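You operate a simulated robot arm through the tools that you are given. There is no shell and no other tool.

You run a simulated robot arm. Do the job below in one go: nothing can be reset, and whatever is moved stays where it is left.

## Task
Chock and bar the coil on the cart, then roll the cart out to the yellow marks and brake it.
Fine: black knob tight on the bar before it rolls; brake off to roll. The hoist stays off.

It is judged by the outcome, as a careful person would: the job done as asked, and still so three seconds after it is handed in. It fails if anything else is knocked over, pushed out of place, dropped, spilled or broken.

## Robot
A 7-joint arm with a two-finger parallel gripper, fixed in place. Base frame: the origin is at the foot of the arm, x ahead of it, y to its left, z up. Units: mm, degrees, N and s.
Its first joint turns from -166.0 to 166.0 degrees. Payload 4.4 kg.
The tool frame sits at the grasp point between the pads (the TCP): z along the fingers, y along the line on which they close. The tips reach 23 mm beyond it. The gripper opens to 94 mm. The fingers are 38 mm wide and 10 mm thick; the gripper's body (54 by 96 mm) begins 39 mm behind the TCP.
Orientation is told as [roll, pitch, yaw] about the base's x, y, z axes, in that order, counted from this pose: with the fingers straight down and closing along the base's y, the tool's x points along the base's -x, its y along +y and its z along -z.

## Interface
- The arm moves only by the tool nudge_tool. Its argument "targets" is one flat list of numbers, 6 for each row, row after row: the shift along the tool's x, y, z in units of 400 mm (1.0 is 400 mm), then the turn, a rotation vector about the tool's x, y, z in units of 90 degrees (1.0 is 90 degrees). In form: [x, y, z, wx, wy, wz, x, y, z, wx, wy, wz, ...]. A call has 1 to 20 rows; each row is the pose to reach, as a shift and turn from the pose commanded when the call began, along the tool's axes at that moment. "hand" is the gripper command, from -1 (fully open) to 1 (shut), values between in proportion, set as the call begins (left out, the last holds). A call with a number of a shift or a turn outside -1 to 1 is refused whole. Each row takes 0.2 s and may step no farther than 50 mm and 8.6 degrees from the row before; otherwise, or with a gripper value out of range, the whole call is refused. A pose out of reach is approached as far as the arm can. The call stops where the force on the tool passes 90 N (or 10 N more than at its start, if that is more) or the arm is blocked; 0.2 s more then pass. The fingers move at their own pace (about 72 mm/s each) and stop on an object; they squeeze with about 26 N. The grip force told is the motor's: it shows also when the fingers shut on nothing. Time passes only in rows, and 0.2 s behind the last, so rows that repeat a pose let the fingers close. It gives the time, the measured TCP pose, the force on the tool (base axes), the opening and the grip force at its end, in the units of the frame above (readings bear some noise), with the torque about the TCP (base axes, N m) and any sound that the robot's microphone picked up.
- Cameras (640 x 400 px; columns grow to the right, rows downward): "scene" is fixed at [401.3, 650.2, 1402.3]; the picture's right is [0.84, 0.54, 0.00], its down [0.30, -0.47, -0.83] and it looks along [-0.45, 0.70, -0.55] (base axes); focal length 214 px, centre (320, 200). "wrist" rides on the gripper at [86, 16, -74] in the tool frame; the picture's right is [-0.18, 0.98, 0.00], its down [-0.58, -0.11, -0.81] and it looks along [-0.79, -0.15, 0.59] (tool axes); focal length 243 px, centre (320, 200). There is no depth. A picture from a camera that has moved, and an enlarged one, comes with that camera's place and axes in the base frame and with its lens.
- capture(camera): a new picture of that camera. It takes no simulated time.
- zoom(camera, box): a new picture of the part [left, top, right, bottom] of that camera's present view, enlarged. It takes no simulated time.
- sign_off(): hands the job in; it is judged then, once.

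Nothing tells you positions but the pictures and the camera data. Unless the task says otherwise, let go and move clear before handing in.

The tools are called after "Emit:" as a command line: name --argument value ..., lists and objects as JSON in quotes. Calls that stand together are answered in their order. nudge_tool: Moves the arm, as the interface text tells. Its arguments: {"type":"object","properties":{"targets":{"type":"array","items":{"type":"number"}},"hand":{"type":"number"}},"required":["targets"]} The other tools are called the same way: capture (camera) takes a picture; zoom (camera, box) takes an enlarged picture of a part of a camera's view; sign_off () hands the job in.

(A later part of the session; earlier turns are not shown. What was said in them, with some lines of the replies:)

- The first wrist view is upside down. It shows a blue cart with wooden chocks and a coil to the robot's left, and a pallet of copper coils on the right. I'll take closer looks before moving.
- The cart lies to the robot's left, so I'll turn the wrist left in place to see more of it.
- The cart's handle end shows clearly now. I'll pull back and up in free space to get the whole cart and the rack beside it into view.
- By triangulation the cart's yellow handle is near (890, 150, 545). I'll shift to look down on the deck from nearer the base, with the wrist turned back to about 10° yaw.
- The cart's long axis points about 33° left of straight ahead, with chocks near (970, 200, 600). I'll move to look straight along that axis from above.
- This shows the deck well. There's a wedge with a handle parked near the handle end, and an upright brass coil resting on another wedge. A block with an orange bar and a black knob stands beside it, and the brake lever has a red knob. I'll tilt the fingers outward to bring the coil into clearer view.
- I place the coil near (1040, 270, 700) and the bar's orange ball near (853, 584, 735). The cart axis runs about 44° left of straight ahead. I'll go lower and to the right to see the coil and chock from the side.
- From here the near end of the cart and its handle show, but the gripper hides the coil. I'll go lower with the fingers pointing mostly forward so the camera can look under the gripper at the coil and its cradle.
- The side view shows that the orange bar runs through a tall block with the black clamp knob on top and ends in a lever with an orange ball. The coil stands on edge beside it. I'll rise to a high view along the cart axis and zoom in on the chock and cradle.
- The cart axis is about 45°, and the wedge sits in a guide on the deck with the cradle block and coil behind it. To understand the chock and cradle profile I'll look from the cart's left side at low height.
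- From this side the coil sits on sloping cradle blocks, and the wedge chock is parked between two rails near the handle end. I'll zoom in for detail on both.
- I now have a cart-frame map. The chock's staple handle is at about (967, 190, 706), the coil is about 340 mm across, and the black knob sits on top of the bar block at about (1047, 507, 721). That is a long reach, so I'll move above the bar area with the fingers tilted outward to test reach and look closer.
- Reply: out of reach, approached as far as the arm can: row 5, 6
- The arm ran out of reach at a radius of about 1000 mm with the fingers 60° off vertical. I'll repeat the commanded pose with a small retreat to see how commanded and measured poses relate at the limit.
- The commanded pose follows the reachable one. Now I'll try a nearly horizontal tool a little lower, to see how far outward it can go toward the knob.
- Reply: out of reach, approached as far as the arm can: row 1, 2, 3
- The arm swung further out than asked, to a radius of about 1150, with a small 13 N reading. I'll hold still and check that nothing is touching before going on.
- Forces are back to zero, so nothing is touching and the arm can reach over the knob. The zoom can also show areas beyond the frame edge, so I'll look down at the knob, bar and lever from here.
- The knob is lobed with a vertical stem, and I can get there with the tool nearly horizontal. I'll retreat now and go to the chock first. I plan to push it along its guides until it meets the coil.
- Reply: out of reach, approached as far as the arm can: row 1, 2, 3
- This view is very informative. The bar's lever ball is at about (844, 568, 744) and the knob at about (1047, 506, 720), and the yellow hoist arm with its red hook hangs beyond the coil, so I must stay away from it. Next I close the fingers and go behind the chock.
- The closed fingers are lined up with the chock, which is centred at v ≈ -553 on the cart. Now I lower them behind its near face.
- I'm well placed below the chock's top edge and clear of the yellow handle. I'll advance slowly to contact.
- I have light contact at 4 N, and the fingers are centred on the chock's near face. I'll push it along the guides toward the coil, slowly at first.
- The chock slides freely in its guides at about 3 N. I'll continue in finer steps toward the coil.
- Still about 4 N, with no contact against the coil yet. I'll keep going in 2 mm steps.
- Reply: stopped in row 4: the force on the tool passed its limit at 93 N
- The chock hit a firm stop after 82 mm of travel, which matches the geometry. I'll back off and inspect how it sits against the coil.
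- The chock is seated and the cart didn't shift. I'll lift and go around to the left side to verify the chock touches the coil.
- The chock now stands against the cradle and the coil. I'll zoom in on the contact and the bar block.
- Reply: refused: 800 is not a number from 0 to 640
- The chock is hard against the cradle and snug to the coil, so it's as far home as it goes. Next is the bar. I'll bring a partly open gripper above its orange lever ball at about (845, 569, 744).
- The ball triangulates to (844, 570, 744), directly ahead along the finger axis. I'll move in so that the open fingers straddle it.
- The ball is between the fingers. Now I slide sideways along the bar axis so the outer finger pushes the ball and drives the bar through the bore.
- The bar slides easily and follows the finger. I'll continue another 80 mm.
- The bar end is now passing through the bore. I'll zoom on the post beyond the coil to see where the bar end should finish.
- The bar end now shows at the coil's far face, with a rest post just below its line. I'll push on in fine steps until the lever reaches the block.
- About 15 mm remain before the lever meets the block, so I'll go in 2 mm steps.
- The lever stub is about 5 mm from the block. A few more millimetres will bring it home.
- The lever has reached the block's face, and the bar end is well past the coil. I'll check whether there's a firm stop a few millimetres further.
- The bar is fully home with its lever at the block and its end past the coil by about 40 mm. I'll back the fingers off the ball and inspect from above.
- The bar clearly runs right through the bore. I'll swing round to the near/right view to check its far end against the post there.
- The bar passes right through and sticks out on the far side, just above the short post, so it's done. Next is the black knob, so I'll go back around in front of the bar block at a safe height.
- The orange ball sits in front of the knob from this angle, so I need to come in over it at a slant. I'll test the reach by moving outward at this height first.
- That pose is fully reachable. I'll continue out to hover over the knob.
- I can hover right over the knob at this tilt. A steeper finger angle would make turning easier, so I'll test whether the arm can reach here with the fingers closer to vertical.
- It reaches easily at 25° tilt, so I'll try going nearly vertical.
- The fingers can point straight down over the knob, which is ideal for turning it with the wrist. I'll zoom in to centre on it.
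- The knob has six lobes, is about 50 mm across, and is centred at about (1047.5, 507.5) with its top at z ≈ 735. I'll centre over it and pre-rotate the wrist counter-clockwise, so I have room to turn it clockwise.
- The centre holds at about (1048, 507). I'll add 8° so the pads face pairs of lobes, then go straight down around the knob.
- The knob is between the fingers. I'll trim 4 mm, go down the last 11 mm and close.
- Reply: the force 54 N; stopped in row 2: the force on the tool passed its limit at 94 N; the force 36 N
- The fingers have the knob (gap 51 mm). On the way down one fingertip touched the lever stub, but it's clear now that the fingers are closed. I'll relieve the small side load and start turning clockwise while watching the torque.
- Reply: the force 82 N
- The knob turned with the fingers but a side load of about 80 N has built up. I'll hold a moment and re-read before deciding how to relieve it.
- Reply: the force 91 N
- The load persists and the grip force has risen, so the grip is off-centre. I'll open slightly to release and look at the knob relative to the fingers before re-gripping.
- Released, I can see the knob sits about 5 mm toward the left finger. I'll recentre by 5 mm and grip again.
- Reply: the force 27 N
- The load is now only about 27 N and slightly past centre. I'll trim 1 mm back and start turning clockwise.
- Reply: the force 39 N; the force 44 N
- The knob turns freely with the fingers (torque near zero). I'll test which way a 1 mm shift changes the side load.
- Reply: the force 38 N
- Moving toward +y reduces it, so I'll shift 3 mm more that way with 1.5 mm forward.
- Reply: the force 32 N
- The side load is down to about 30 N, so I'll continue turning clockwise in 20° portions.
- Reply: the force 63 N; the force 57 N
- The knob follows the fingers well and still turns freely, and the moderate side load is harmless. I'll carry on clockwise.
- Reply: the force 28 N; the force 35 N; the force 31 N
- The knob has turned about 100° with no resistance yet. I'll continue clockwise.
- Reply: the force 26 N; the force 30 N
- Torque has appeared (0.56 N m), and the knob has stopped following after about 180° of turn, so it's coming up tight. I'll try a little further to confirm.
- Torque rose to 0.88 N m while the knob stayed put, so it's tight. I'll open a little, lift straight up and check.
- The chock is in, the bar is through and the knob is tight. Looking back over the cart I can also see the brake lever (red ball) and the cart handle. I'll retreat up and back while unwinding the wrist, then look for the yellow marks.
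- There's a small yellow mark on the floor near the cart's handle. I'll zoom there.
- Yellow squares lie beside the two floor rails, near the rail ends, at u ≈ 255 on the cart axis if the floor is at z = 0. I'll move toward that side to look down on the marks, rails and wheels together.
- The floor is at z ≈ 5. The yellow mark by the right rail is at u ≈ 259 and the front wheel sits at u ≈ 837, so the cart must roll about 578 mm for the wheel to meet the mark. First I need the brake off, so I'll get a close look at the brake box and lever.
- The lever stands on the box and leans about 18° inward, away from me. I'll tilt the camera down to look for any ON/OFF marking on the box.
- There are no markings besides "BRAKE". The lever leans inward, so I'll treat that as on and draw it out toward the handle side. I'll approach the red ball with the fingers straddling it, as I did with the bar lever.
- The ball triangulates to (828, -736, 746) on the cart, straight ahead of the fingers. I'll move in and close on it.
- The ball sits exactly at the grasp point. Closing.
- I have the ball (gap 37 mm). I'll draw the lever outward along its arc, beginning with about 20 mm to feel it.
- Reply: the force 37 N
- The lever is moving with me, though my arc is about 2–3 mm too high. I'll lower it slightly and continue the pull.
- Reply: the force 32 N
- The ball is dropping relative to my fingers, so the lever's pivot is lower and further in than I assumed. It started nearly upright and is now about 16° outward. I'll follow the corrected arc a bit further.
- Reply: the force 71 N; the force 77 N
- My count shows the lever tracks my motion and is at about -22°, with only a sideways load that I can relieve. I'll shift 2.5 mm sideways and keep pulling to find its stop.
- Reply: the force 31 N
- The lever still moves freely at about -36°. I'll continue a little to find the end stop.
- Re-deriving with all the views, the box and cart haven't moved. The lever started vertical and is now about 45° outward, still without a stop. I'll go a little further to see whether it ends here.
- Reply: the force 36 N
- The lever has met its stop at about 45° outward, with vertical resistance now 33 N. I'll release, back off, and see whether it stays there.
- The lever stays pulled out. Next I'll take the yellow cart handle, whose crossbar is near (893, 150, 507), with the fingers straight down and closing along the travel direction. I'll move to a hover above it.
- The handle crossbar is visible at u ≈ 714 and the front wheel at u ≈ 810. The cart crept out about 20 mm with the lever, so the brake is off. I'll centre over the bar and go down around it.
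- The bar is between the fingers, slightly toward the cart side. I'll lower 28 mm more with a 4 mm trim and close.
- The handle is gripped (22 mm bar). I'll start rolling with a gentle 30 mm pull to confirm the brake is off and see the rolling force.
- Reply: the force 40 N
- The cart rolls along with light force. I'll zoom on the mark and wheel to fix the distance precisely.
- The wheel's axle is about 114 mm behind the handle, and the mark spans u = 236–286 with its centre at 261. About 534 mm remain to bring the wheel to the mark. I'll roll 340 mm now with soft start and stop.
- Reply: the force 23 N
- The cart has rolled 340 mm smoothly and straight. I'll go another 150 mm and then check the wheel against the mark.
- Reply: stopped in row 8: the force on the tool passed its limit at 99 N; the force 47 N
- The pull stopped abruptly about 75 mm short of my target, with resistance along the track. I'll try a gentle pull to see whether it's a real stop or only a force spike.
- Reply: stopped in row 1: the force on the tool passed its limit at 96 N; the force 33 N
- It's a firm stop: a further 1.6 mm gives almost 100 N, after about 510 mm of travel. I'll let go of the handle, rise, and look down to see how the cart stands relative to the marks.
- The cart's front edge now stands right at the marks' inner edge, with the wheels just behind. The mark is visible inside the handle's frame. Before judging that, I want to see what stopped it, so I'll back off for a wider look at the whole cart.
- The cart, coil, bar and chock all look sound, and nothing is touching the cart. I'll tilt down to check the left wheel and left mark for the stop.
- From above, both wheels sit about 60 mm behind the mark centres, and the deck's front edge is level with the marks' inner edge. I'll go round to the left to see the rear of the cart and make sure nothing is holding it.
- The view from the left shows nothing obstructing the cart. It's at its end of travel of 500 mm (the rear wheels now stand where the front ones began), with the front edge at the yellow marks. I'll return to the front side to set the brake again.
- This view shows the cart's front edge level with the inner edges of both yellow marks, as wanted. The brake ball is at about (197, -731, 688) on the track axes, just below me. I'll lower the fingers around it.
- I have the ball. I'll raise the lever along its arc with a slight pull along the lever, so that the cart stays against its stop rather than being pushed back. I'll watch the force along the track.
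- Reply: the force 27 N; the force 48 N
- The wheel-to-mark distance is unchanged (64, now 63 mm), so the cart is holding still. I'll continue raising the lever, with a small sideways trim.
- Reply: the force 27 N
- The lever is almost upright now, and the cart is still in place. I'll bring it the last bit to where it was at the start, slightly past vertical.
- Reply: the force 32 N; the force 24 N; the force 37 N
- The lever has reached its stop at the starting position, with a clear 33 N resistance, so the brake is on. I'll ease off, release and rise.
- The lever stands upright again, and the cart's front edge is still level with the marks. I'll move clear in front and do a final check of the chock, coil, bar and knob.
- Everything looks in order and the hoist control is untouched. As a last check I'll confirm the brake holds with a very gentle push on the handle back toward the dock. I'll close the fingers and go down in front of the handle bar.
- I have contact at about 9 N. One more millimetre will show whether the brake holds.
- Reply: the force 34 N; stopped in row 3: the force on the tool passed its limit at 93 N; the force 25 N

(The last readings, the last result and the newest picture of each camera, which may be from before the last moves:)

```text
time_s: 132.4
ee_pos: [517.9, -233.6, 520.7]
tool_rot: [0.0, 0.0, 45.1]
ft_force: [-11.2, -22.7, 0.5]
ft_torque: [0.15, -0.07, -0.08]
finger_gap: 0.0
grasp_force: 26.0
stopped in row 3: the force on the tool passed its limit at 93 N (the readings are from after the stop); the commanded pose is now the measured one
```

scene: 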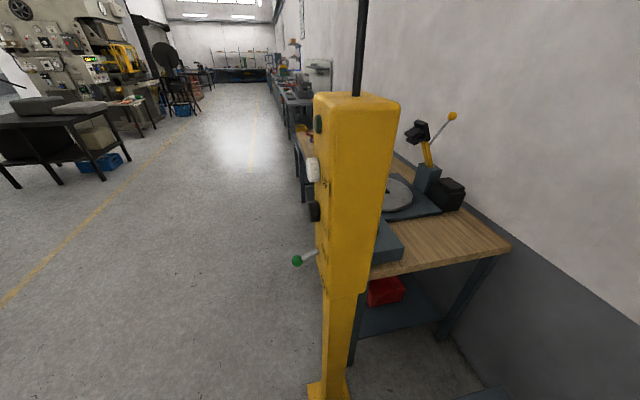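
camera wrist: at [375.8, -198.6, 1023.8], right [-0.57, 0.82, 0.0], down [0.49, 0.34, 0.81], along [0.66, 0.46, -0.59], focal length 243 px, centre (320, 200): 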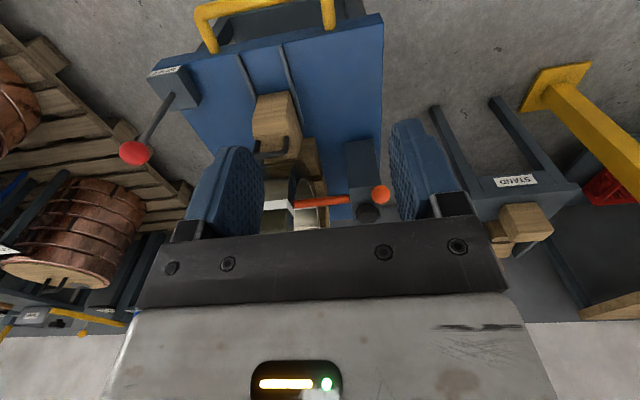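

The cart holds firm even past 90 N, so the brake is on. I'll withdraw the fingers and lift clear.

Emit:
nudge_tool --targets '[0.04, 0, 0, 0, 0, 0, 0.08, 0, 0, 0, 0, 0, 0.09, 0, -0.1, 0, 0, 0, 0.09, 0, -0.2, 0, 0, 0, 0.09, 0, -0.3, 0, 0, 0, 0.09, 0, -0.4, 0, 0, 0, 0.09, 0, -0.5, 0, 0, 0, 0.09, 0, -0.6, 0, 0, 0, 0.09, 0, -0.7, 0, 0, 0, 0.09, 0, -0.8, 0, 0, 0, 0.09, 0, -0.9, 0, 0, 0]'

Emit:
capture --camera "wrist"

Emit:
zoom --camera "wrist" --box '[0, 0, 640, 60]'

```text
time_s: 134.8
ee_pos: [492.3, -258.2, 879.0]
tool_rot: [-0.1, 0.1, 45.2]
ft_force: [1.0, 0.1, 0.7]
ft_torque: [-0.01, 0.0, 0.04]
finger_gap: 0.1
grasp_force: 26.5
```

```text
taken
camera wrist: at [418.9, -307.9, 952.5], right [-0.57, 0.82, 0.0], down [0.49, 0.34, 0.81], along [0.66, 0.46, -0.59], focal length 243 px, centre (320, 200)
```

wrist: 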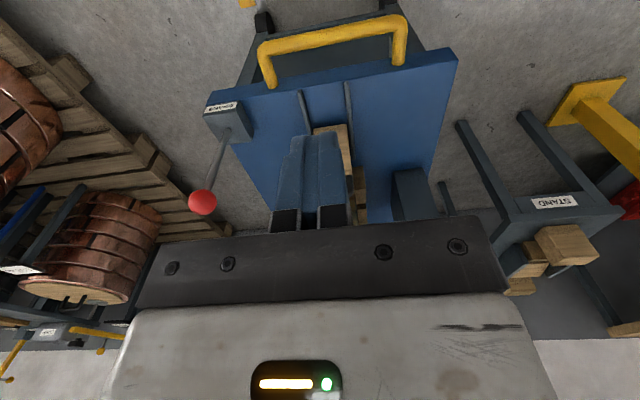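

```text
1.00 times, centred on (320, 30) of wrist (not enlarged: the box is as wide or as high as the picture)
camera zoom: at [418.9, -307.9, 952.5], right [-0.57, 0.82, 0.0], down [0.49, 0.34, 0.81], along [0.66, 0.46, -0.59], focal length 243 px, centre (320, 370)
```

zoom: 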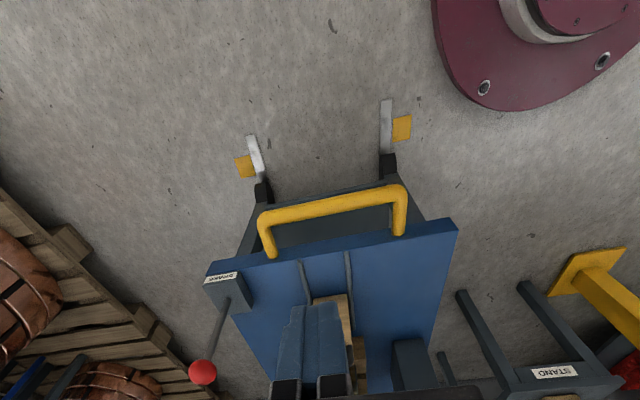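

The work is finished as far as I can check it:
- **Chock:** it sits hard against the cradle and snug to the coil.
- **Bar and knob:** the bar runs through the bore, and the black knob was turned tight before the cart rolled.
- **Cart:** it is at its hard end stop, with the front edge of the deck level with the inner edges of the yellow marks. The wheels stand about 65 mm behind the mark centres.
- **Brake:** it is back on and held against more than 90 N.
- **Hoist and arm:** the hoist was never touched, and the arm is clear.

I'm handing in now.

Emit:
sign_off

```text
The job is handed in.
```

I chocked and barred the coil, rolled the cart out to the yellow marks and braked it, then handed the job in. The result of the judging hasn't come back to me.

- **Chock:** I pushed it along its guides until it was hard against the cradle. It looks snug to the coil, but I couldn't rule out a gap of a few millimetres.
- **Bar:** it runs right through the coil and sticks out about 40 mm on the far side. I slid it slightly further than needed, so its lever overlaps the edge of the clamp block.
- **Black knob:** I turned it about 180° clockwise until it stopped and my grip slipped on it. This was before any pull on the cart.
- **Rolling out:** pulling the brake lever off moved the cart about 20 mm. I then pulled it by the handle to a hard stop after about 500 mm in all.
- **Position at the marks:** the front edge of the deck is level with the inner edges of the yellow marks, and the wheels are about 65 mm behind the mark centres. If the wheels were meant to stand on the marks, the cart is short by that much. It would not roll further, and I saw nothing blocking it.
- **Brake:** the lever is back where it started, and the cart did not move when I pushed it with more than 90 N.

The hoist was never touched, and the arm is clear of the cart.
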